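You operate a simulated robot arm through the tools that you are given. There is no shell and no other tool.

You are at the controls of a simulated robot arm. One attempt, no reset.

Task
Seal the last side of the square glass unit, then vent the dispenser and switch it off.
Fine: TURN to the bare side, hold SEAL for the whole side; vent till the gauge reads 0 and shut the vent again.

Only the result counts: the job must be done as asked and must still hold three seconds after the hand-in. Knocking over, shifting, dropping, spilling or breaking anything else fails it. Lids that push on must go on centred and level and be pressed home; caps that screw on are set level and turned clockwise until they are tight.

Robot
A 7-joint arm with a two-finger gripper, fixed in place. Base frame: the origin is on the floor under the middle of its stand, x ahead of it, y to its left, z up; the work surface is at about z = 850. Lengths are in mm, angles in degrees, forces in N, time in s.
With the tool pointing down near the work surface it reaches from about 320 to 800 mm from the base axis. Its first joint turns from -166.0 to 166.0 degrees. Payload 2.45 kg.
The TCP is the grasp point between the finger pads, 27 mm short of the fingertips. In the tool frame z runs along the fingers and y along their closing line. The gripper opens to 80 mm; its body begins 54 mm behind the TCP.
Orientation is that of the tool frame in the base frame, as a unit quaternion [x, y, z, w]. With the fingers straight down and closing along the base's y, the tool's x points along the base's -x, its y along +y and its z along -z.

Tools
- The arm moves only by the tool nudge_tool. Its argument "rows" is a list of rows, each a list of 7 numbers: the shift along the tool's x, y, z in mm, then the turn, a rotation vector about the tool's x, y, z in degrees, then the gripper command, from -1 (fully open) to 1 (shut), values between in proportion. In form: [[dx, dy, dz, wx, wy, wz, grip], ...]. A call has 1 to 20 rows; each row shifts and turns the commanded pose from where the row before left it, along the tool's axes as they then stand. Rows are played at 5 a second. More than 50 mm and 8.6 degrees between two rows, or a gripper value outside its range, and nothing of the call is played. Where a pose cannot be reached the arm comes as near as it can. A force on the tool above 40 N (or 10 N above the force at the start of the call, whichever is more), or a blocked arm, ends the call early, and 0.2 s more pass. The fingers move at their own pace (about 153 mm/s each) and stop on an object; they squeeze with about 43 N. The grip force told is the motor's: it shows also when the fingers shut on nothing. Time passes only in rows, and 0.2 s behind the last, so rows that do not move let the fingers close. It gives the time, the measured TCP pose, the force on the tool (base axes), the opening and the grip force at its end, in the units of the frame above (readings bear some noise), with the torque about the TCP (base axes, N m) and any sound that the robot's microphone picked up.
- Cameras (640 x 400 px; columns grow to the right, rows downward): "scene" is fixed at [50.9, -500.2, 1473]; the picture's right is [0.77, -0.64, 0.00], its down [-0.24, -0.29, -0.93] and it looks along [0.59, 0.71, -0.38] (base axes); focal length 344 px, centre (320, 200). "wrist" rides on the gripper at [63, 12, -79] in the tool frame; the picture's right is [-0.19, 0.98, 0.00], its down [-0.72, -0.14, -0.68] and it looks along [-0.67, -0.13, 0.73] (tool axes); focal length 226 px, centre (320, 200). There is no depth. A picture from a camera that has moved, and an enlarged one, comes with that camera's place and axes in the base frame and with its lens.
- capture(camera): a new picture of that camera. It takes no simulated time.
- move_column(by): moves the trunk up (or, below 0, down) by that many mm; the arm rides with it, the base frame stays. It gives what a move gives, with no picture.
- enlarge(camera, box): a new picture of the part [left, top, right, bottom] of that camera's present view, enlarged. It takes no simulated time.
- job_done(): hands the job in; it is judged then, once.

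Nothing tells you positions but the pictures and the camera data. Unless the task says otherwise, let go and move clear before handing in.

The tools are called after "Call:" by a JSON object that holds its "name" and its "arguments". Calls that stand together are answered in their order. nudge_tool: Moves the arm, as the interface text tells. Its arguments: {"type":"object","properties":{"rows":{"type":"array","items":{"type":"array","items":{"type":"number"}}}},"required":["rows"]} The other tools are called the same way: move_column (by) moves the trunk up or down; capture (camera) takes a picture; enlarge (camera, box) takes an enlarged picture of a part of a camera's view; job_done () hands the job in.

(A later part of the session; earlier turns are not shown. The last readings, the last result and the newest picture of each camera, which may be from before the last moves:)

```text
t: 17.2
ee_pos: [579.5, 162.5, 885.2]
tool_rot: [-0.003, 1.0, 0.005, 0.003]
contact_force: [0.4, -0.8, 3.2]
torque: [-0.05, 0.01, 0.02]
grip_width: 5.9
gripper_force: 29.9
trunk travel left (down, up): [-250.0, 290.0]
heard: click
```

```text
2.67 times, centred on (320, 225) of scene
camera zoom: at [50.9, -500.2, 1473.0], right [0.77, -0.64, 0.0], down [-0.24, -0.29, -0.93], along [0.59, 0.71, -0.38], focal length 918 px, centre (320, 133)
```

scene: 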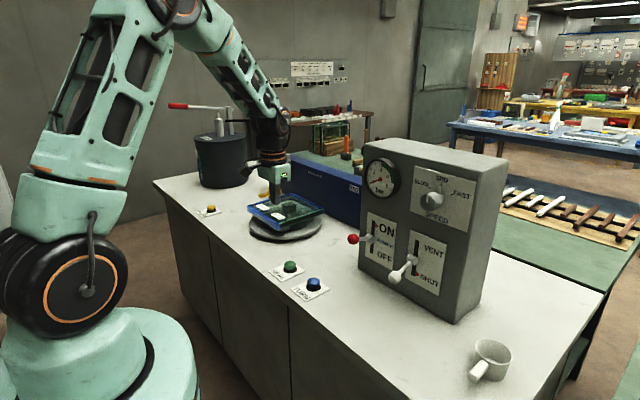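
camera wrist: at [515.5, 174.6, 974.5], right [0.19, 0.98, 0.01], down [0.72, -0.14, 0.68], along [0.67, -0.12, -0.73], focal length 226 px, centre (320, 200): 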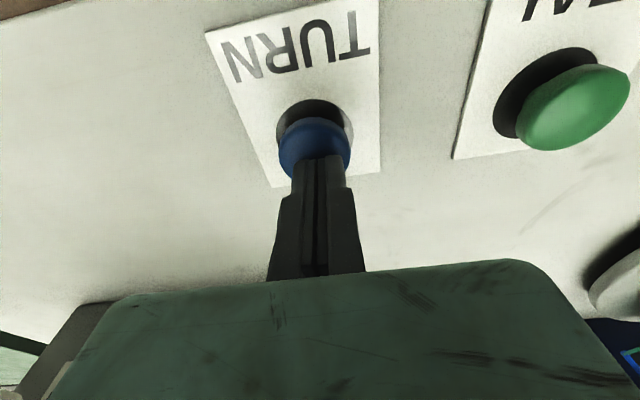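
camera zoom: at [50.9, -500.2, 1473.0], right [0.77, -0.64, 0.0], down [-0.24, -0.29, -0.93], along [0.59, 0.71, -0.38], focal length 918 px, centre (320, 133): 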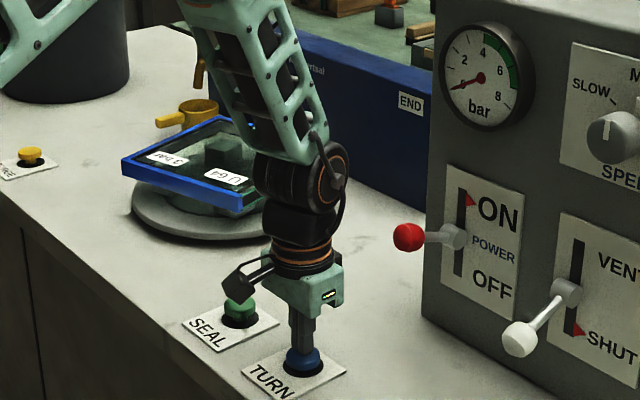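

The click turned the table, and the bare side is moving counter-clockwise toward the rail. I'll watch in short steps to learn whether it turns by itself.

Call:
{"name": "nudge_tool", "arguments": {"rows": [[0, 0, 0, 0, 0, 0, 1]]}}

Call:
{"name": "enlarge", "arguments": {"camera": "scene", "box": [240, 150, 400, 300]}}

```text
t: 17.6
ee_pos: [579.4, 161.4, 885.6]
tool_rot: [-0.004, 1.0, 0.003, 0.002]
contact_force: [0.3, -1.5, 2.2]
torque: [-0.01, 0.02, 0.0]
grip_width: 6.1
gripper_force: 30.7
trunk travel left (down, up): [-250.0, 290.0]
```

```text
2.67 times, centred on (320, 225) of scene
camera zoom: at [50.9, -500.2, 1473.0], right [0.77, -0.64, 0.0], down [-0.24, -0.29, -0.93], along [0.59, 0.71, -0.38], focal length 918 px, centre (320, 133)
```

zoom: 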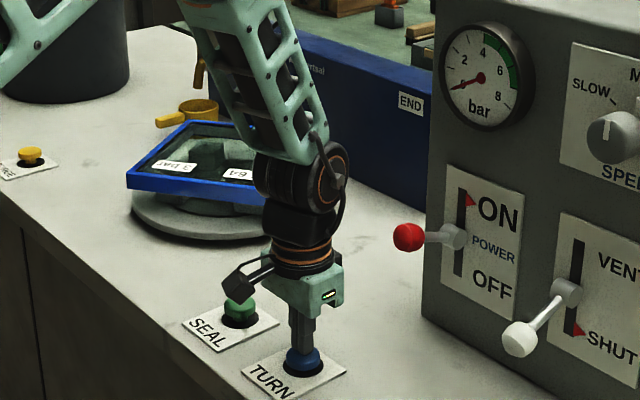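

It keeps turning. I'll release the button now to see if it finishes the turn on its own.

Call:
{"name": "nudge_tool", "arguments": {"rows": [[0, 0, -12, 0, 0, 0, 1]]}}

Call:
{"name": "enlarge", "arguments": {"camera": "scene", "box": [240, 150, 400, 300]}}

```text
t: 18.0
ee_pos: [577.8, 162.9, 898.2]
tool_rot: [-0.003, 1.0, 0.004, 0.001]
contact_force: [0.5, 0.5, 0.5]
torque: [0.0, -0.02, -0.01]
grip_width: 0.0
gripper_force: 30.2
trunk travel left (down, up): [-250.0, 290.0]
```

```text
2.67 times, centred on (320, 225) of scene
camera zoom: at [50.9, -500.2, 1473.0], right [0.77, -0.64, 0.0], down [-0.24, -0.29, -0.93], along [0.59, 0.71, -0.38], focal length 918 px, centre (320, 133)
```

zoom: 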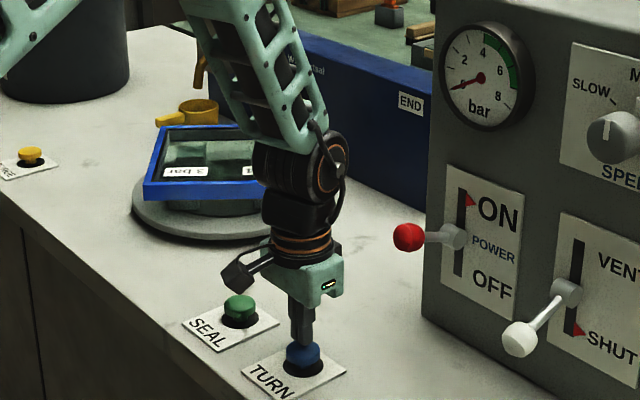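

Call:
{"name": "nudge_tool", "arguments": {"rows": [[0, 0, 0, 0, 0, 0, 1], [0, 0, 0, 0, 0, 0, 1]]}}

Call:
{"name": "enlarge", "arguments": {"camera": "scene", "box": [240, 150, 400, 300]}}

```text
t: 18.6
ee_pos: [579.6, 162.3, 898.6]
tool_rot: [-0.004, 1.0, 0.004, 0.002]
contact_force: [0.0, 0.6, 0.3]
torque: [0.01, -0.01, 0.02]
grip_width: 0.0
gripper_force: 30.2
trunk travel left (down, up): [-250.0, 290.0]
```

```text
2.67 times, centred on (320, 225) of scene
camera zoom: at [50.9, -500.2, 1473.0], right [0.77, -0.64, 0.0], down [-0.24, -0.29, -0.93], along [0.59, 0.71, -0.38], focal length 918 px, centre (320, 133)
```

zoom: 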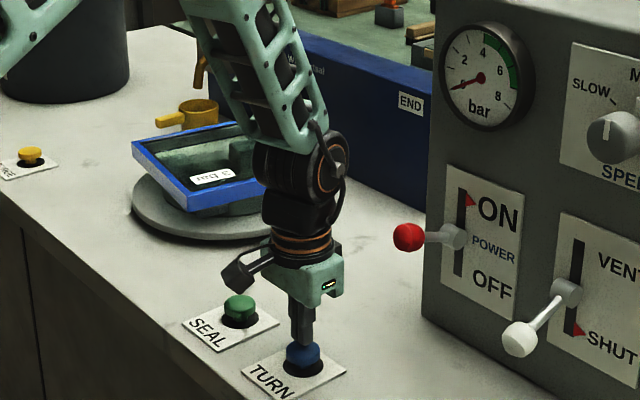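

It turns on its own after the click. I'll lift and move above SEAL while it finishes, then inspect.

Call:
{"name": "nudge_tool", "arguments": {"rows": [[0, 0, -40, 0, 0, 0, 1], [0, 0, -40, 0, 0, 0, 1], [20, 0, -45, 0, 0, 0, 1], [20, 0, -45, 0, 0, 0, 1], [20, 0, -45, 0, 0, 0, 1], [0, 0, 0, 0, 0, 0, 1], [0, 0, 0, 0, 0, 0, 1]]}}

Call:
{"name": "capture", "arguments": {"camera": "scene"}}

Call:
{"name": "capture", "arguments": {"camera": "wrist"}}

```text
t: 20.2
ee_pos: [518.7, 160.4, 1112.8]
tool_rot: [-0.004, 1.0, 0.004, 0.001]
contact_force: [-0.4, 0.6, -0.4]
torque: [-0.02, 0.02, -0.06]
grip_width: 0.1
gripper_force: 29.6
trunk travel left (down, up): [-250.0, 290.0]
```

```text
taken
```

scene: 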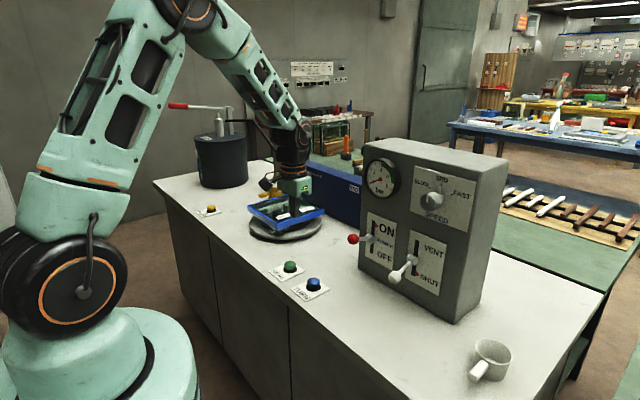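

```text
taken
camera wrist: at [454.5, 173.0, 1192.3], right [0.19, 0.98, 0.01], down [0.72, -0.14, 0.68], along [0.67, -0.12, -0.73], focal length 226 px, centre (320, 200)
```

wrist: 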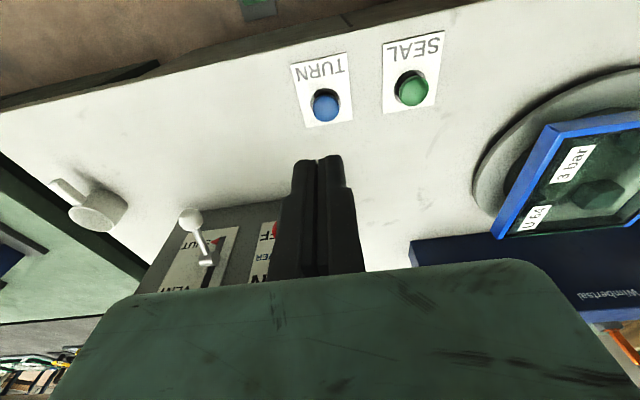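

Call:
{"name": "enlarge", "arguments": {"camera": "scene", "box": [235, 180, 345, 250]}}

Call:
{"name": "enlarge", "arguments": {"camera": "wrist", "box": [460, 80, 640, 250]}}

```text
5.71 times, centred on (290, 215) of scene
camera zoom: at [50.9, -500.2, 1473.0], right [0.77, -0.64, 0.0], down [-0.24, -0.29, -0.93], along [0.59, 0.71, -0.38], focal length 1968 px, centre (491, 114)
```

zoom: 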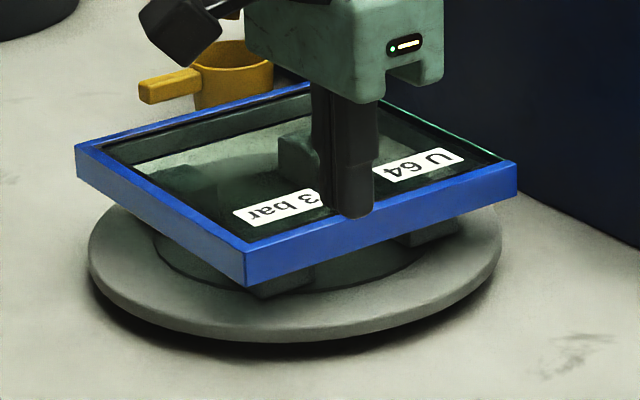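

```text
2.35 times, centred on (550, 165) of wrist
camera zoom: at [454.5, 173.0, 1192.3], right [0.19, 0.98, 0.01], down [0.72, -0.14, 0.68], along [0.67, -0.12, -0.73], focal length 532 px, centre (-221, 282)
```

zoom: 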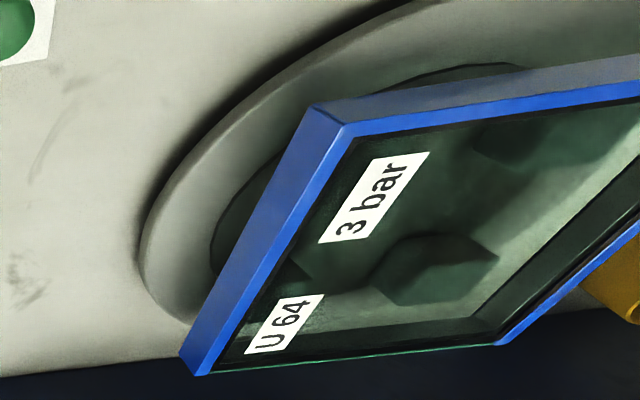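

The bare side now faces the rail (+x). Next I hover over SEAL at about (577,281).

Call:
{"name": "nudge_tool", "arguments": {"rows": [[-9.8, 20.2, 30, 0, 0, 0, 1], [-9.8, 20.2, 30, 0, 0, 0, 1], [-9.8, 20.2, 30, 0, 0, 0, 1], [-9.8, 20.2, 30, 0, 0, 0, 1], [-9.8, 20.2, 30, 0, 0, 0, 1], [-9.8, 20.2, 30, 0, 0, 0, 1], [0, 0, 0, 0, 0, 0, 1]]}}

Call:
{"name": "capture", "arguments": {"camera": "scene"}}

Call:
{"name": "capture", "arguments": {"camera": "wrist"}}

```text
t: 21.8
ee_pos: [576.6, 283.5, 933.7]
tool_rot: [-0.003, 1.0, 0.003, 0.001]
contact_force: [-0.1, -0.4, 0.6]
torque: [0.02, -0.03, 0.0]
grip_width: 0.0
gripper_force: 29.1
trunk travel left (down, up): [-250.0, 290.0]
```

```text
taken
```

scene: 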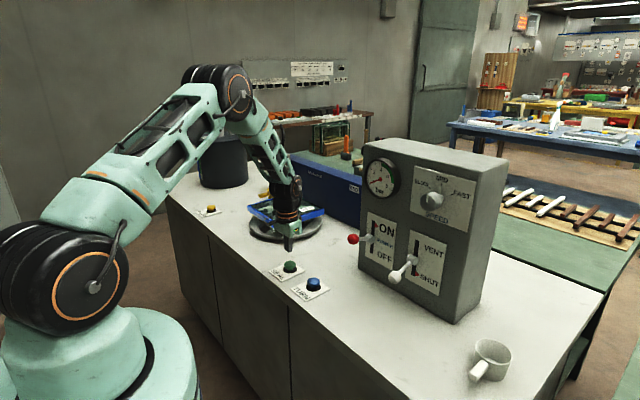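

```text
taken
camera wrist: at [513.1, 295.4, 1013.0], right [0.19, 0.98, 0.01], down [0.72, -0.14, 0.68], along [0.67, -0.12, -0.73], focal length 226 px, centre (320, 200)
```

wrist: 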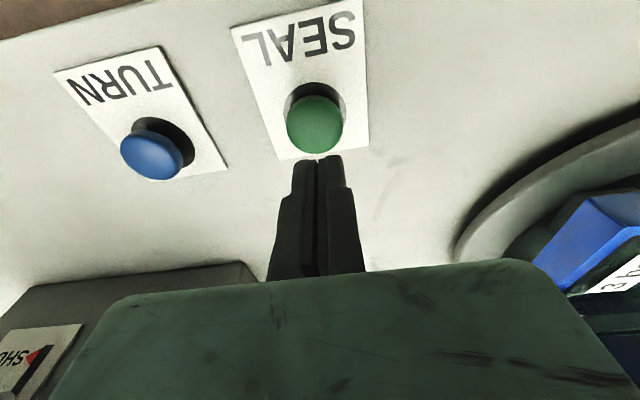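

Aligned within a few mm; I'll correct slightly and go down to just above contact.

Call:
{"name": "nudge_tool", "arguments": {"rows": [[-2, -2.5, 20, 0, 0, 0, 1], [0, 0, 15, 0, 0, 0, 1], [0, 0, 6, 0, 0, 0, 1], [0, 0, 0, 0, 0, 0, 1]]}}

Call:
{"name": "enlarge", "arguments": {"camera": "scene", "box": [230, 130, 410, 300]}}

Call:
{"name": "capture", "arguments": {"camera": "wrist"}}

```text
t: 22.8
ee_pos: [579.2, 282.1, 892.4]
tool_rot: [-0.004, 1.0, 0.004, 0.001]
contact_force: [0.5, -0.3, 0.1]
torque: [-0.02, 0.01, 0.01]
grip_width: 0.0
gripper_force: 30.2
trunk travel left (down, up): [-250.0, 290.0]
```

```text
2.35 times, centred on (320, 215) of scene
camera zoom: at [50.9, -500.2, 1473.0], right [0.77, -0.64, 0.0], down [-0.24, -0.29, -0.93], along [0.59, 0.71, -0.38], focal length 810 px, centre (320, 165)
```

zoom: 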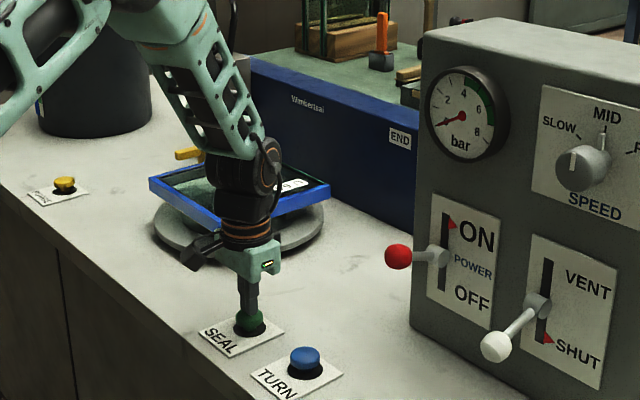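

```text
taken
camera wrist: at [515.5, 293.2, 971.9], right [0.19, 0.98, 0.01], down [0.72, -0.14, 0.68], along [0.67, -0.12, -0.73], focal length 226 px, centre (320, 200)
```

wrist: 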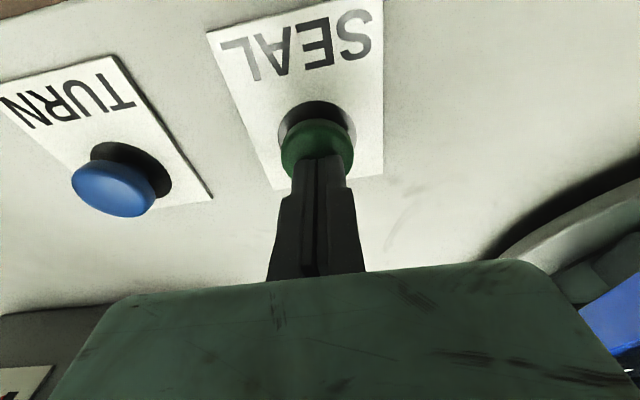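

The gauge and the END part of the rail are visible past the arm. I now press SEAL and check the gauge at once.

Call:
{"name": "nudge_tool", "arguments": {"rows": [[0, 0, 3, 0, 0, 0, 1], [0, 0, 3, 0, 0, 0, 1], [0, 0, 2, 0, 0, 0, 1]]}}

Call:
{"name": "enlarge", "arguments": {"camera": "scene", "box": [230, 130, 410, 300]}}

```text
t: 23.6
ee_pos: [580.4, 280.7, 886.7]
tool_rot: [-0.004, 1.0, 0.004, 0.002]
contact_force: [0.3, -1.8, 3.9]
torque: [-0.03, 0.03, -0.02]
grip_width: 5.9
gripper_force: 29.9
trunk travel left (down, up): [-250.0, 290.0]
heard: click
```

```text
2.35 times, centred on (320, 215) of scene
camera zoom: at [50.9, -500.2, 1473.0], right [0.77, -0.64, 0.0], down [-0.24, -0.29, -0.93], along [0.59, 0.71, -0.38], focal length 810 px, centre (320, 165)
```

zoom: 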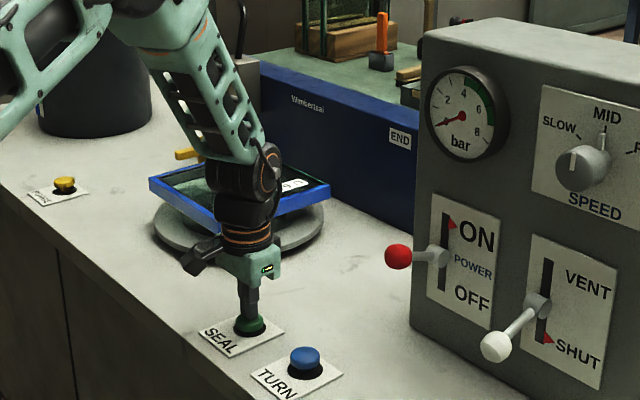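

Call:
{"name": "enlarge", "arguments": {"camera": "scene", "box": [355, 145, 415, 205]}}

Call:
{"name": "enlarge", "arguments": {"camera": "scene", "box": [250, 130, 370, 230]}}

```text
6.67 times, centred on (385, 175) of scene
camera zoom: at [50.9, -500.2, 1473.0], right [0.77, -0.64, 0.0], down [-0.24, -0.29, -0.93], along [0.59, 0.71, -0.38], focal length 2296 px, centre (-113, 367)
```

zoom: 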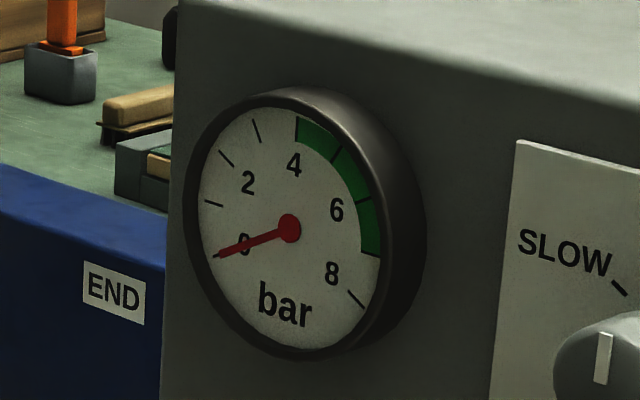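

```text
4.00 times, centred on (310, 180) of scene
camera zoom: at [50.9, -500.2, 1473.0], right [0.77, -0.64, 0.0], down [-0.24, -0.29, -0.93], along [0.59, 0.71, -0.38], focal length 1378 px, centre (360, 280)
```

zoom: 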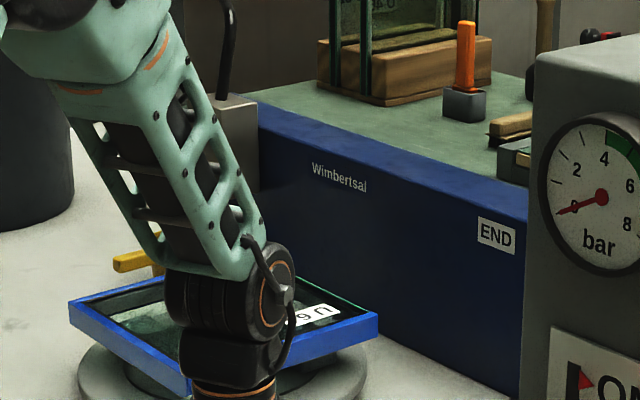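

The nozzle carriage has started to travel while the gauge is still at 0. I keep holding and watch both.

Call:
{"name": "nudge_tool", "arguments": {"rows": [[0, 0, 1, 0, 0, 0, 1]]}}

Call:
{"name": "enlarge", "arguments": {"camera": "scene", "box": [250, 130, 410, 230]}}

Call:
{"name": "capture", "arguments": {"camera": "wrist"}}

```text
t: 24.0
ee_pos: [579.2, 281.8, 884.5]
tool_rot: [-0.003, 1.0, 0.004, 0.002]
contact_force: [-0.1, -1.5, 5.4]
torque: [-0.05, 0.02, 0.01]
grip_width: 5.8
gripper_force: 29.8
trunk travel left (down, up): [-250.0, 290.0]
```

```text
4.00 times, centred on (330, 180) of scene
camera zoom: at [50.9, -500.2, 1473.0], right [0.77, -0.64, 0.0], down [-0.24, -0.29, -0.93], along [0.59, 0.71, -0.38], focal length 1378 px, centre (280, 280)
```

zoom: 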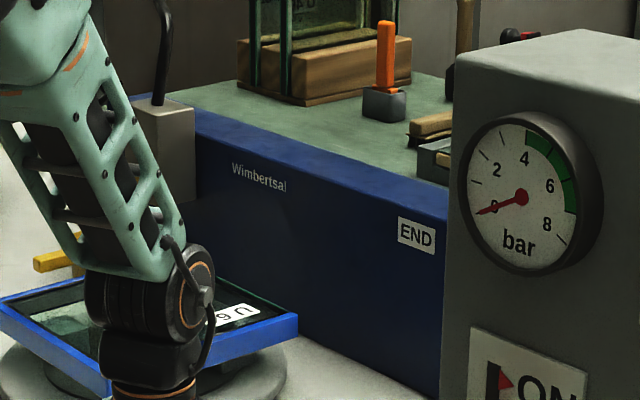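

```text
taken
camera wrist: at [515.2, 293.2, 963.9], right [0.19, 0.98, 0.01], down [0.72, -0.14, 0.68], along [0.67, -0.12, -0.73], focal length 226 px, centre (320, 200)
```

wrist: 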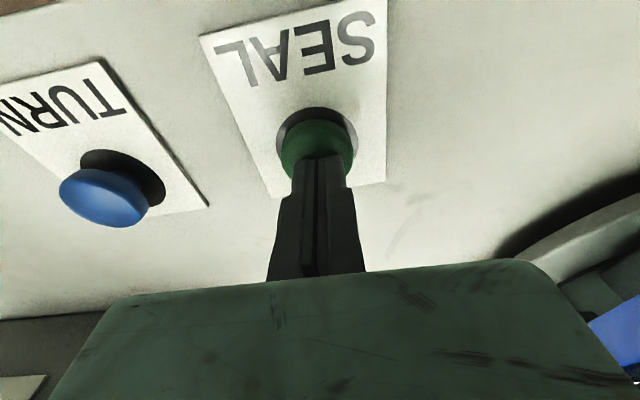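

The carriage advances steadily (~5 px per 0.4 s). I keep SEAL held.

Call:
{"name": "nudge_tool", "arguments": {"rows": [[0, 0, 0, 0, 0, 0, 1], [0, 0, 0, 0, 0, 0, 1], [0, 0, 0, 0, 0, 0, 1], [0, 0, 0, 0, 0, 0, 1]]}}

Call:
{"name": "enlarge", "arguments": {"camera": "scene", "box": [250, 130, 410, 230]}}

```text
t: 25.0
ee_pos: [580.0, 281.9, 884.4]
tool_rot: [-0.003, 1.0, 0.005, 0.002]
contact_force: [3.2, -1.7, 5.8]
torque: [-0.03, -0.02, 0.02]
grip_width: 5.8
gripper_force: 29.5
trunk travel left (down, up): [-250.0, 290.0]
```

```text
4.00 times, centred on (330, 180) of scene
camera zoom: at [50.9, -500.2, 1473.0], right [0.77, -0.64, 0.0], down [-0.24, -0.29, -0.93], along [0.59, 0.71, -0.38], focal length 1378 px, centre (280, 280)
```

zoom: 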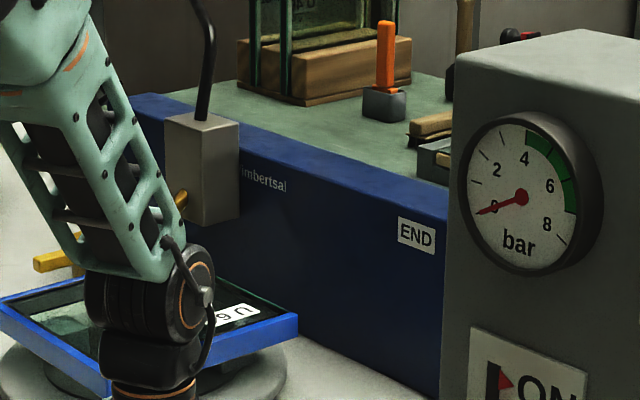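

Call:
{"name": "nudge_tool", "arguments": {"rows": [[0, 0, 0, 0, 0, 0, 1], [0, 0, 0, 0, 0, 0, 1], [0, 0, 0, 0, 0, 0, 1], [0, 0, 0, 0, 0, 0, 1], [0, 0, 0, 0, 0, 0, 1]]}}

Call:
{"name": "enlarge", "arguments": {"camera": "scene", "box": [250, 130, 410, 230]}}

```text
t: 26.2
ee_pos: [579.5, 280.9, 884.8]
tool_rot: [-0.003, 1.0, 0.004, 0.001]
contact_force: [2.4, 0.3, 6.7]
torque: [-0.02, -0.03, -0.02]
grip_width: 6.0
gripper_force: 29.6
trunk travel left (down, up): [-250.0, 290.0]
```

```text
4.00 times, centred on (330, 180) of scene
camera zoom: at [50.9, -500.2, 1473.0], right [0.77, -0.64, 0.0], down [-0.24, -0.29, -0.93], along [0.59, 0.71, -0.38], focal length 1378 px, centre (280, 280)
```

zoom: 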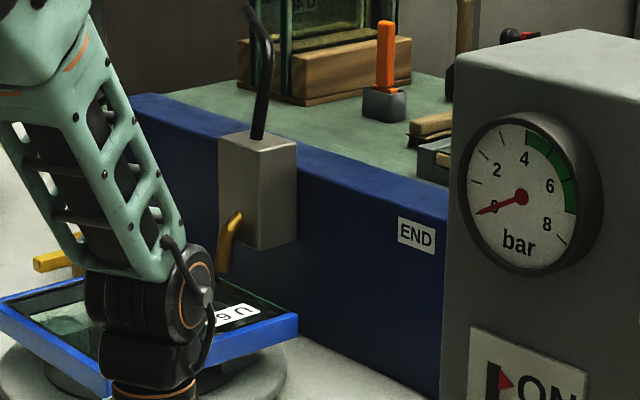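

Call:
{"name": "enlarge", "arguments": {"camera": "scene", "box": [290, 180, 340, 220]}}

Call:
{"name": "enlarge", "arguments": {"camera": "scene", "box": [245, 185, 305, 230]}}

```text
10.00 times, centred on (315, 200) of scene
camera zoom: at [50.9, -500.2, 1473.0], right [0.77, -0.64, 0.0], down [-0.24, -0.29, -0.93], along [0.59, 0.71, -0.38], focal length 3444 px, centre (370, 200)
```

zoom: 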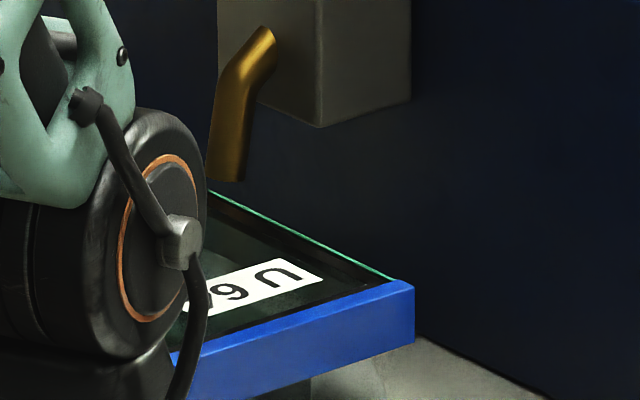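

```text
8.89 times, centred on (275, 208) of scene
camera zoom: at [50.9, -500.2, 1473.0], right [0.77, -0.64, 0.0], down [-0.24, -0.29, -0.93], along [0.59, 0.71, -0.38], focal length 3061 px, centre (720, 133)
```

zoom: 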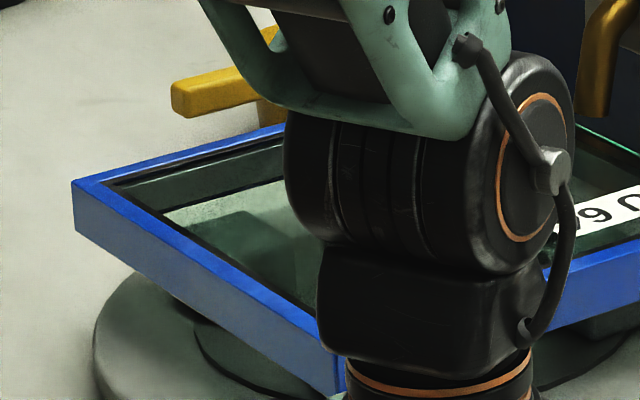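

Call:
{"name": "nudge_tool", "arguments": {"rows": [[0, 0, 0, 0, 0, 0, 1], [0, 0, 0, 0, 0, 0, 1], [0, 0, 0, 0, 0, 0, 1]]}}

Call:
{"name": "enlarge", "arguments": {"camera": "scene", "box": [290, 180, 340, 220]}}

Call:
{"name": "enlarge", "arguments": {"camera": "scene", "box": [250, 130, 410, 230]}}

```text
t: 27.0
ee_pos: [579.3, 280.8, 884.7]
tool_rot: [-0.004, 1.0, 0.005, 0.001]
contact_force: [3.2, -1.0, 7.0]
torque: [-0.04, 0.0, 0.0]
grip_width: 6.0
gripper_force: 29.6
trunk travel left (down, up): [-250.0, 290.0]
```

```text
10.00 times, centred on (315, 200) of scene
camera zoom: at [50.9, -500.2, 1473.0], right [0.77, -0.64, 0.0], down [-0.24, -0.29, -0.93], along [0.59, 0.71, -0.38], focal length 3444 px, centre (370, 200)
```

zoom: 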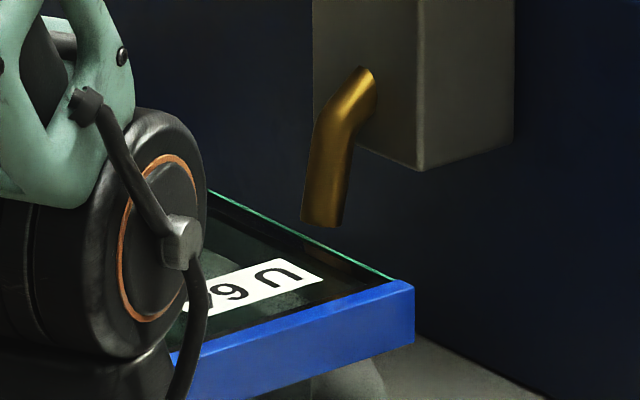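

```text
4.00 times, centred on (330, 180) of scene
camera zoom: at [50.9, -500.2, 1473.0], right [0.77, -0.64, 0.0], down [-0.24, -0.29, -0.93], along [0.59, 0.71, -0.38], focal length 1378 px, centre (280, 280)
```

zoom: 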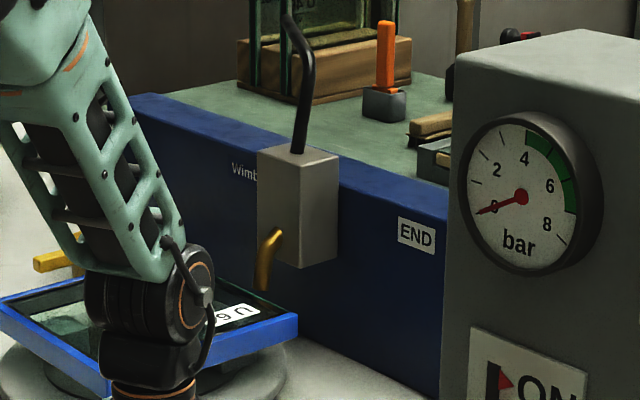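

The edge behind the nozzle still looks bare so far; I keep holding toward END and watch.

Call:
{"name": "nudge_tool", "arguments": {"rows": [[0, 0, 0, 0, 0, 0, 1], [0, 0, 0, 0, 0, 0, 1], [0, 0, 0, 0, 0, 0, 1]]}}

Call:
{"name": "enlarge", "arguments": {"camera": "scene", "box": [250, 130, 410, 230]}}

Call:
{"name": "enlarge", "arguments": {"camera": "scene", "box": [290, 180, 340, 220]}}

```text
t: 27.8
ee_pos: [578.7, 281.7, 884.1]
tool_rot: [-0.004, 1.0, 0.004, 0.001]
contact_force: [1.4, 0.2, 7.6]
torque: [-0.01, 0.0, -0.02]
grip_width: 6.0
gripper_force: 29.9
trunk travel left (down, up): [-250.0, 290.0]
```

```text
4.00 times, centred on (330, 180) of scene
camera zoom: at [50.9, -500.2, 1473.0], right [0.77, -0.64, 0.0], down [-0.24, -0.29, -0.93], along [0.59, 0.71, -0.38], focal length 1378 px, centre (280, 280)
```

zoom: 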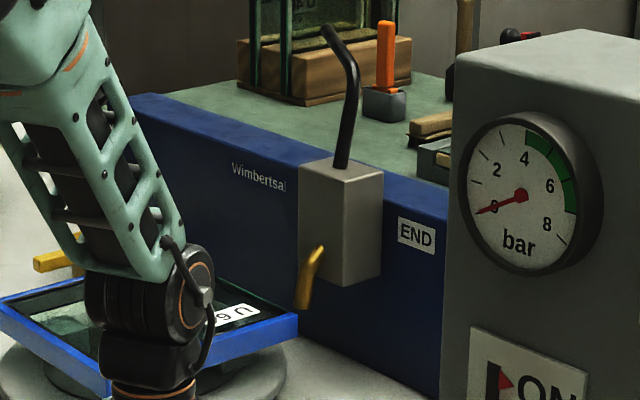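

```text
10.00 times, centred on (315, 200) of scene
camera zoom: at [50.9, -500.2, 1473.0], right [0.77, -0.64, 0.0], down [-0.24, -0.29, -0.93], along [0.59, 0.71, -0.38], focal length 3444 px, centre (370, 200)
```

zoom: 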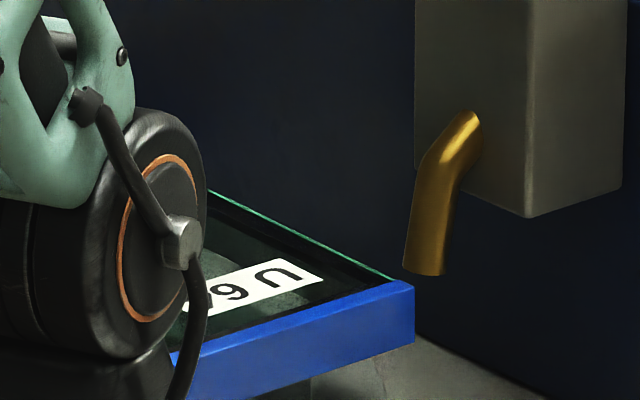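

The pass is running dry with the gauge at 0. I'll let the carriage reach END and see what follows.

Call:
{"name": "nudge_tool", "arguments": {"rows": [[0, 0, 0, 0, 0, 0, 1], [0, 0, 0, 0, 0, 0, 1], [0, 0, 0, 0, 0, 0, 1]]}}

Call:
{"name": "capture", "arguments": {"camera": "scene"}}

Call:
{"name": "enlarge", "arguments": {"camera": "scene", "box": [250, 130, 410, 230]}}

```text
t: 28.6
ee_pos: [578.7, 280.7, 884.6]
tool_rot: [-0.003, 1.0, 0.004, 0.002]
contact_force: [1.3, 1.6, 7.5]
torque: [-0.02, 0.0, -0.01]
grip_width: 6.0
gripper_force: 29.9
trunk travel left (down, up): [-250.0, 290.0]
```

```text
taken
```

scene: 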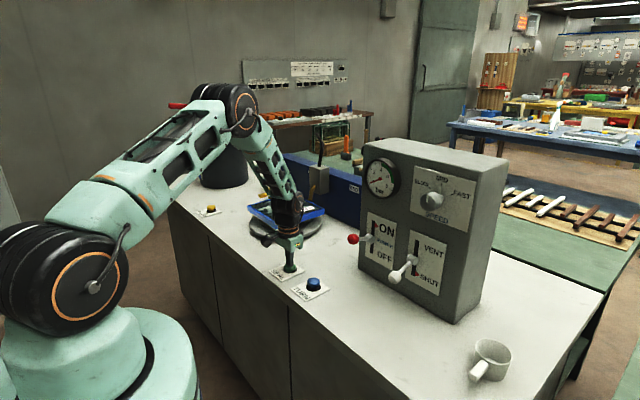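

```text
4.00 times, centred on (330, 180) of scene
camera zoom: at [50.9, -500.2, 1473.0], right [0.77, -0.64, 0.0], down [-0.24, -0.29, -0.93], along [0.59, 0.71, -0.38], focal length 1378 px, centre (280, 280)
```

zoom: 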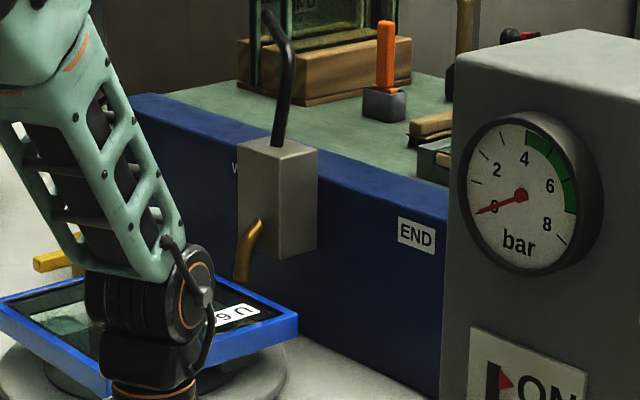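

The carriage reached END and is returning by itself; the pass was dry. I release SEAL and back off to find out how the pressure is made.

Call:
{"name": "nudge_tool", "arguments": {"rows": [[0, 0, -15, 0, 0, 0, 1], [0, 0, -45, 0, 0, 0, 1], [10, -10, -45, 0, 0, 0, 1], [10, -10, -45, 0, 0, 0, 1], [10, -10, -45, 0, 0, 0, 1]]}}

Call:
{"name": "capture", "arguments": {"camera": "scene"}}

Call:
{"name": "capture", "arguments": {"camera": "wrist"}}

```text
t: 29.8
ee_pos: [548.9, 247.0, 1079.4]
tool_rot: [-0.003, 1.0, 0.004, 0.001]
contact_force: [0.4, 0.4, -0.6]
torque: [0.0, -0.01, 0.0]
grip_width: 0.0
gripper_force: 29.4
trunk travel left (down, up): [-250.0, 290.0]
```

```text
taken
```

scene: 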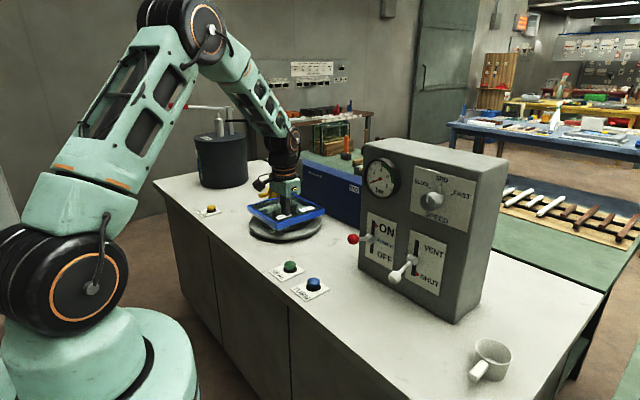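

```text
taken
camera wrist: at [485.2, 260.2, 1158.5], right [0.19, 0.98, 0.01], down [0.72, -0.14, 0.68], along [0.67, -0.12, -0.73], focal length 226 px, centre (320, 200)
```

wrist: 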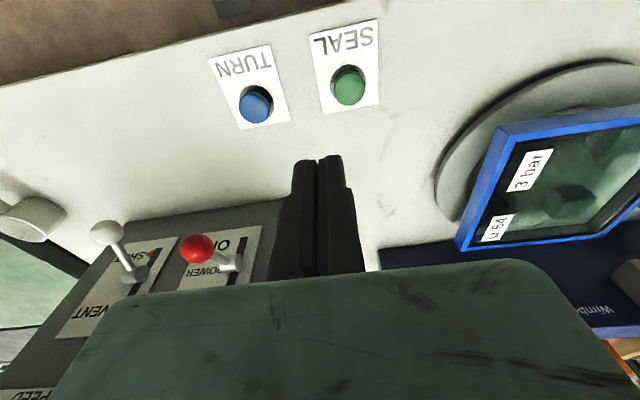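

The wrist view seems to show blue along the far edge of the unit now; zooming.

Call:
{"name": "enlarge", "arguments": {"camera": "wrist", "box": [430, 90, 640, 260]}}

Call:
{"name": "enlarge", "arguments": {"camera": "scene", "box": [235, 160, 345, 250]}}

Call:
{"name": "enlarge", "arguments": {"camera": "scene", "box": [355, 145, 415, 205]}}

```text
2.35 times, centred on (535, 175) of wrist
camera zoom: at [485.2, 260.2, 1158.5], right [0.19, 0.98, 0.01], down [0.72, -0.14, 0.68], along [0.67, -0.12, -0.73], focal length 532 px, centre (-186, 259)
```

zoom: 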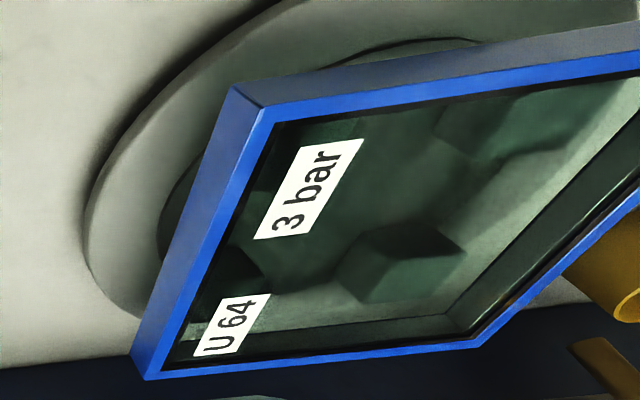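

```text
4.44 times, centred on (290, 205) of scene
camera zoom: at [50.9, -500.2, 1473.0], right [0.77, -0.64, 0.0], down [-0.24, -0.29, -0.93], along [0.59, 0.71, -0.38], focal length 1531 px, centre (453, 178)
```

zoom: 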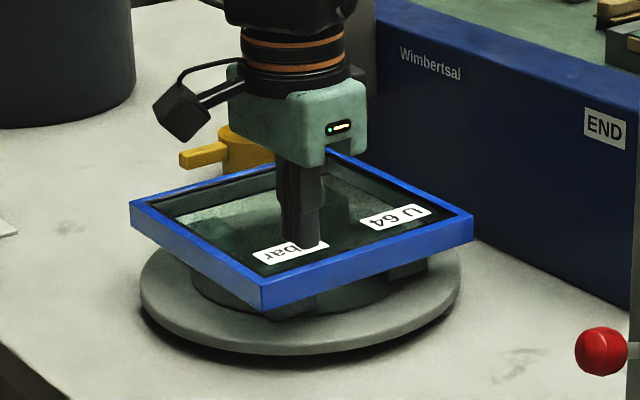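

```text
6.67 times, centred on (385, 175) of scene
camera zoom: at [50.9, -500.2, 1473.0], right [0.77, -0.64, 0.0], down [-0.24, -0.29, -0.93], along [0.59, 0.71, -0.38], focal length 2296 px, centre (-113, 367)
```

zoom: 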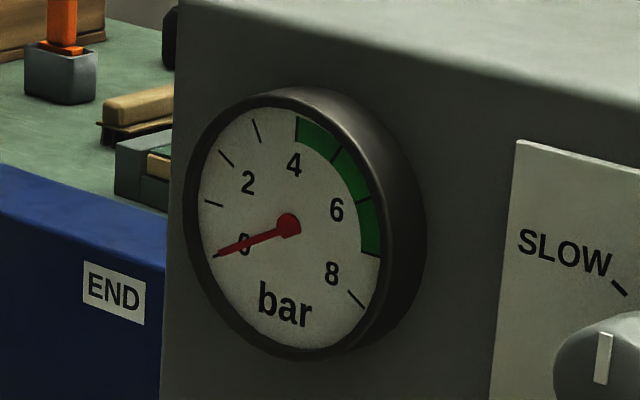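

All four sides are now blue: the seal shows once the full pass is done. Next is the vent lever (ball at about (665,−59,965)); I'll move in front of the levers with fingers open and the hand leaned back 30° to clear the speed knob.

Call:
{"name": "nudge_tool", "arguments": {"rows": [[2, -43, 0, 0, 0, 0, 1], [2, -43, 0, 0, 0, 0, 1], [2, -43, 0, 0, 0, 0, 1], [2, -43, 0, 0, 0, 0, 1], [2, -43, 0, 0, 0, 0, -1], [2, -43, 0, 0, 0, 0, -1], [2, -43, 0, 0, 0, 0, -1], [0, 0, 0, 0, -7.5, 0, -1], [0, 0, 0, 0, -7.5, 0, -1], [0, 0, 0, 0, -7.5, 0, -1], [0, 0, 0, 0, -7.5, 0, -1], [0, 0, 0, 0, 0, 0, -1]]}}

Call:
{"name": "capture", "arguments": {"camera": "wrist"}}

Call:
{"name": "capture", "arguments": {"camera": "scene"}}

```text
t: 32.4
ee_pos: [537.8, -52.8, 1076.0]
tool_rot: [-0.002, 0.965, 0.005, 0.262]
contact_force: [-0.9, -1.6, 0.1]
torque: [0.02, 0.0, -0.03]
grip_width: 80.1
gripper_force: 0.1
trunk travel left (down, up): [-250.0, 290.0]
```

```text
taken
camera wrist: at [441.9, -39.1, 1113.2], right [0.16, 0.98, 0.11], down [0.28, -0.15, 0.95], along [0.95, -0.12, -0.3], focal length 226 px, centre (320, 200)
```

wrist: 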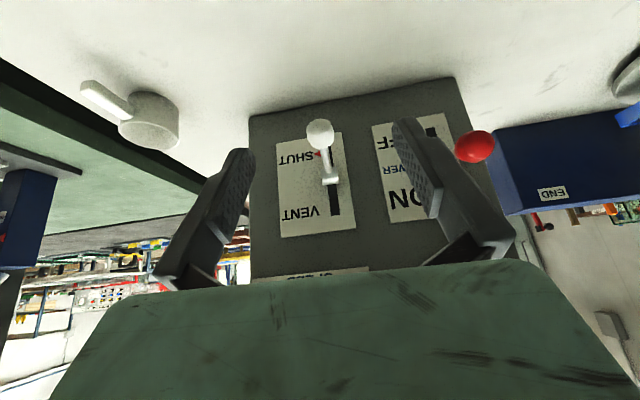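

```text
taken
```

scene: 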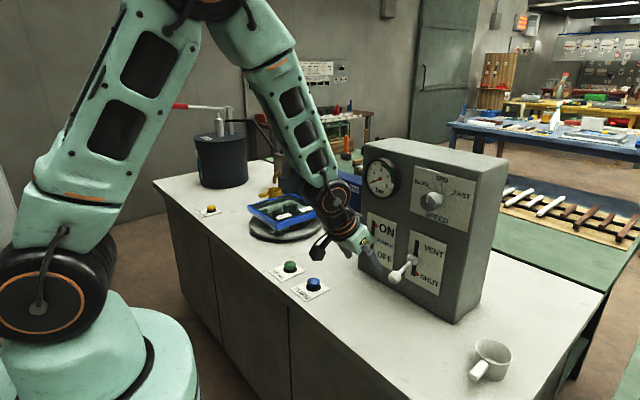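

Ball of the vent lever confirmed at about (665,−59,965), power ball at (664,92,1012). I move to a pre-grasp point along the finger direction.

Call:
{"name": "nudge_tool", "arguments": {"rows": [[-18, -2.2, 29.8, 0, 0, 0, -1], [-18, -2.2, 29.8, 0, 0, 0, -1], [-18, -2.2, 29.8, 0, 0, 0, -1], [0, 0, 0, 0, 0, 0, -1]]}}

Call:
{"name": "capture", "arguments": {"camera": "wrist"}}

Call:
{"name": "enlarge", "arguments": {"camera": "scene", "box": [310, 190, 460, 310]}}

```text
t: 33.4
ee_pos: [629.0, -57.2, 1025.7]
tool_rot: [-0.002, 0.965, 0.005, 0.261]
contact_force: [0.4, 0.2, 0.0]
torque: [0.01, 0.02, 0.0]
grip_width: 80.0
gripper_force: 0.1
trunk travel left (down, up): [-250.0, 290.0]
```

```text
taken
camera wrist: at [534.7, -44.7, 1062.4], right [0.16, 0.98, 0.1], down [0.28, -0.15, 0.95], along [0.95, -0.12, -0.3], focal length 226 px, centre (320, 200)
```

wrist: 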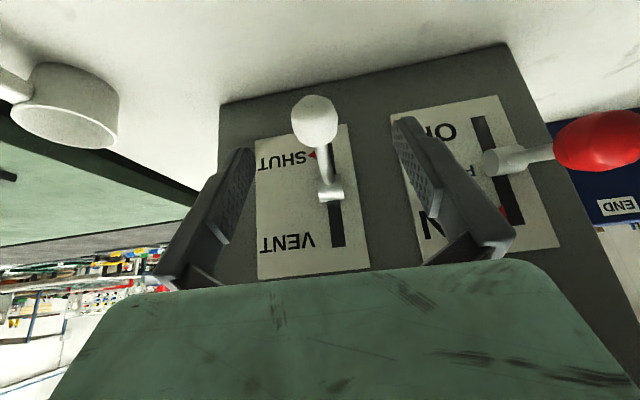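

```text
3.33 times, centred on (385, 250) of scene
camera zoom: at [50.9, -500.2, 1473.0], right [0.77, -0.64, 0.0], down [-0.24, -0.29, -0.93], along [0.59, 0.71, -0.38], focal length 1148 px, centre (103, 33)
```

zoom: 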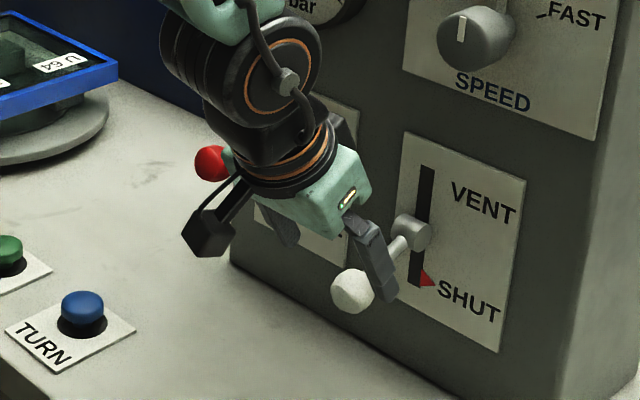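

The ball lies right between the fingers along the approach line. I go in the last 70 mm and close on it gently.

Call:
{"name": "nudge_tool", "arguments": {"rows": [[0, -1.3, 35, 0, 0, 0, -1], [0, -1.3, 35, 0, 0, 0, -1], [0, 0, 0, 0, 0, 0, -1]]}}

Call:
{"name": "capture", "arguments": {"camera": "wrist"}}

Call:
{"name": "enlarge", "arguments": {"camera": "scene", "box": [310, 190, 460, 310]}}

```text
t: 34.2
ee_pos: [664.7, -59.0, 966.6]
tool_rot: [-0.001, 0.966, 0.004, 0.26]
contact_force: [0.9, -0.6, -0.1]
torque: [-0.01, -0.04, -0.02]
grip_width: 80.0
gripper_force: 0.0
trunk travel left (down, up): [-250.0, 290.0]
```

```text
taken
camera wrist: at [569.4, -47.1, 1002.8], right [0.16, 0.98, 0.1], down [0.28, -0.15, 0.95], along [0.95, -0.12, -0.3], focal length 226 px, centre (320, 200)
```

wrist: 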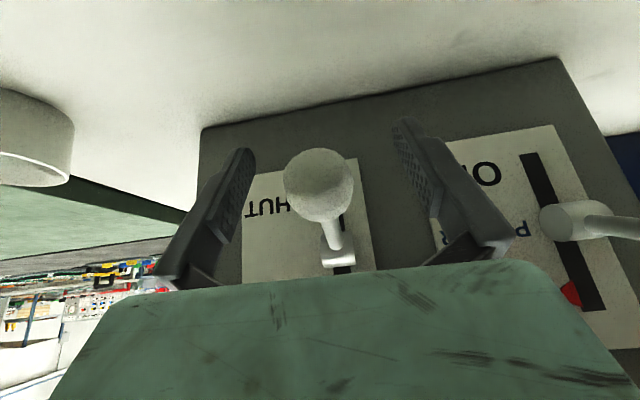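

```text
3.33 times, centred on (385, 250) of scene
camera zoom: at [50.9, -500.2, 1473.0], right [0.77, -0.64, 0.0], down [-0.24, -0.29, -0.93], along [0.59, 0.71, -0.38], focal length 1148 px, centre (103, 33)
```

zoom: 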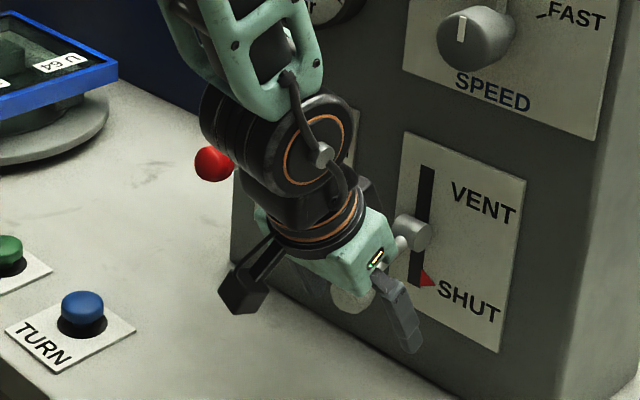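

Call:
{"name": "nudge_tool", "arguments": {"rows": [[0, 0, 0, 0, 0, 0, 0], [0, 0, 0, 0, 0, 0, 1], [0, 0, 0, 0, 0, 0, 1]]}}

Call:
{"name": "capture", "arguments": {"camera": "wrist"}}

```text
t: 35.0
ee_pos: [663.3, -59.6, 965.8]
tool_rot: [-0.003, 0.965, 0.005, 0.26]
contact_force: [1.2, -3.8, -0.6]
torque: [-0.07, 0.05, -0.03]
grip_width: 31.1
gripper_force: 44.6
trunk travel left (down, up): [-250.0, 290.0]
```

```text
taken
camera wrist: at [569.4, -47.7, 1002.9], right [0.16, 0.98, 0.1], down [0.28, -0.15, 0.95], along [0.95, -0.12, -0.3], focal length 226 px, centre (320, 200)
```

wrist: 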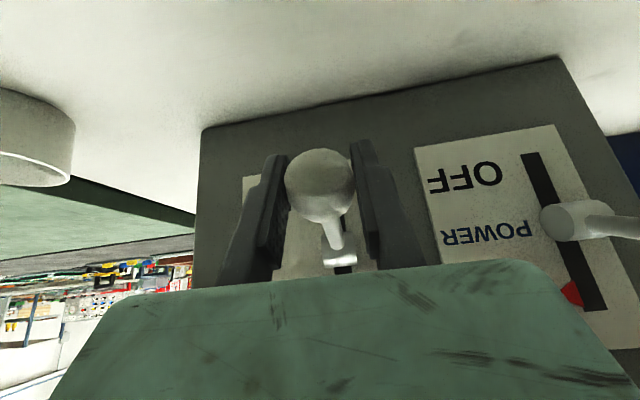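

The ball is held. I now swing the lever up along its arc toward VENT.

Call:
{"name": "nudge_tool", "arguments": {"rows": [[-2.07, 0, -7.48, 0, 0, 0, 1], [-2.86, 0, -7.25, 0, 0, 0, 1], [-3.6, 0, -6.93, 0, 0, 0, 1], [-4.3, 0, -6.53, 0, 0, 0, 1], [-4.94, 0, -6.03, 0, 0, 0, 1], [-5.53, 0, -5.46, 0, 0, 0, 1]]}}

Call:
{"name": "capture", "arguments": {"camera": "wrist"}}

Call:
{"name": "enlarge", "arguments": {"camera": "scene", "box": [340, 140, 490, 310]}}

```text
t: 36.4
ee_pos: [662.7, -60.2, 1011.2]
tool_rot: [-0.002, 0.966, 0.005, 0.259]
contact_force: [-14.8, -2.4, -13.1]
torque: [-0.02, 1.21, -0.01]
grip_width: 31.2
gripper_force: 44.8
trunk travel left (down, up): [-250.0, 290.0]
```

```text
taken
camera wrist: at [567.9, -47.8, 1048.2], right [0.16, 0.98, 0.11], down [0.28, -0.15, 0.95], along [0.95, -0.12, -0.3], focal length 226 px, centre (320, 200)
```

wrist: 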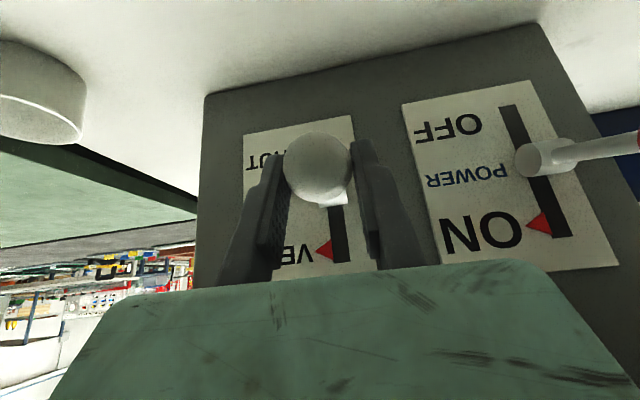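

```text
2.35 times, centred on (415, 225) of scene
camera zoom: at [50.9, -500.2, 1473.0], right [0.77, -0.64, 0.0], down [-0.24, -0.29, -0.93], along [0.59, 0.71, -0.38], focal length 810 px, centre (96, 141)
```

zoom: 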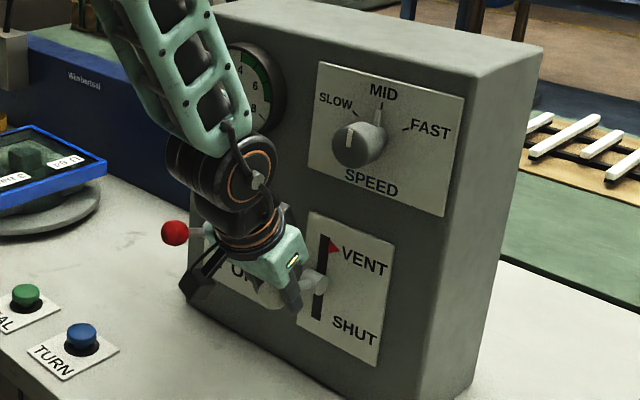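

The red marker jumped to VENT, so the vent is open. I'll wait a bit, let go and back away to see the gauge.

Call:
{"name": "nudge_tool", "arguments": {"rows": [[0.8, 0, 1.5, 0, 0, 0, 1], [0, 0, 0, 0, 0, 0, 1], [0, 0, 0, 0, 0, 0, 1], [0, 0, 0, 0, 0, 0, 0], [0, 0, 0, 0, 0, 0, -0.6], [0, 0, 0, 0, 0, 0, -1], [0, 0, -35, 0, 0, 0, -1], [0, 0, -35, 0, 0, 0, -1], [30, 0, -30, 0, 0, 0, -1], [30, 0, -20, 0, 0, 0, -1], [0, 0, 0, 0, 0, 0, -1]]}}

Call:
{"name": "capture", "arguments": {"camera": "scene"}}

Call:
{"name": "enlarge", "arguments": {"camera": "scene", "box": [340, 140, 490, 310]}}

Call:
{"name": "enlarge", "arguments": {"camera": "scene", "box": [355, 145, 415, 205]}}

```text
t: 38.8
ee_pos: [552.4, -61.2, 1083.9]
tool_rot: [-0.003, 0.965, 0.005, 0.261]
contact_force: [-0.3, -0.1, -0.9]
torque: [0.03, -0.01, 0.02]
grip_width: 79.9
gripper_force: 0.0
trunk travel left (down, up): [-250.0, 290.0]
```

```text
taken
```

scene: 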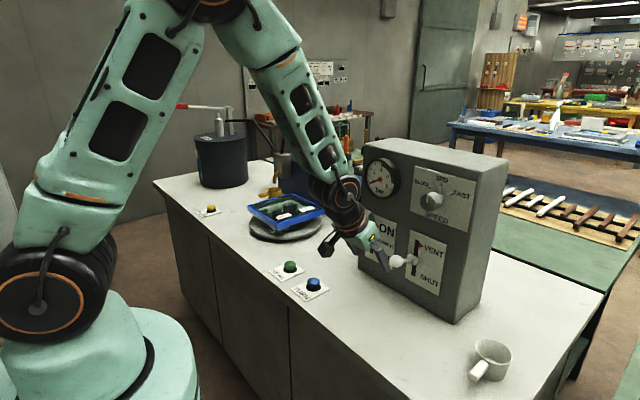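

```text
2.35 times, centred on (415, 225) of scene
camera zoom: at [50.9, -500.2, 1473.0], right [0.77, -0.64, 0.0], down [-0.24, -0.29, -0.93], along [0.59, 0.71, -0.38], focal length 810 px, centre (96, 141)
```

zoom: 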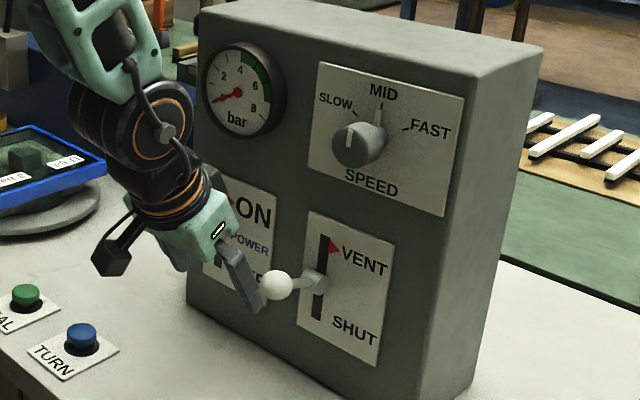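

```text
6.67 times, centred on (385, 175) of scene
camera zoom: at [50.9, -500.2, 1473.0], right [0.77, -0.64, 0.0], down [-0.24, -0.29, -0.93], along [0.59, 0.71, -0.38], focal length 2296 px, centre (-113, 367)
```

zoom: 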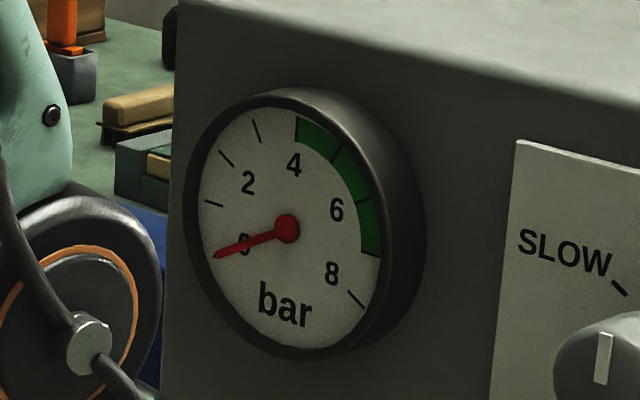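

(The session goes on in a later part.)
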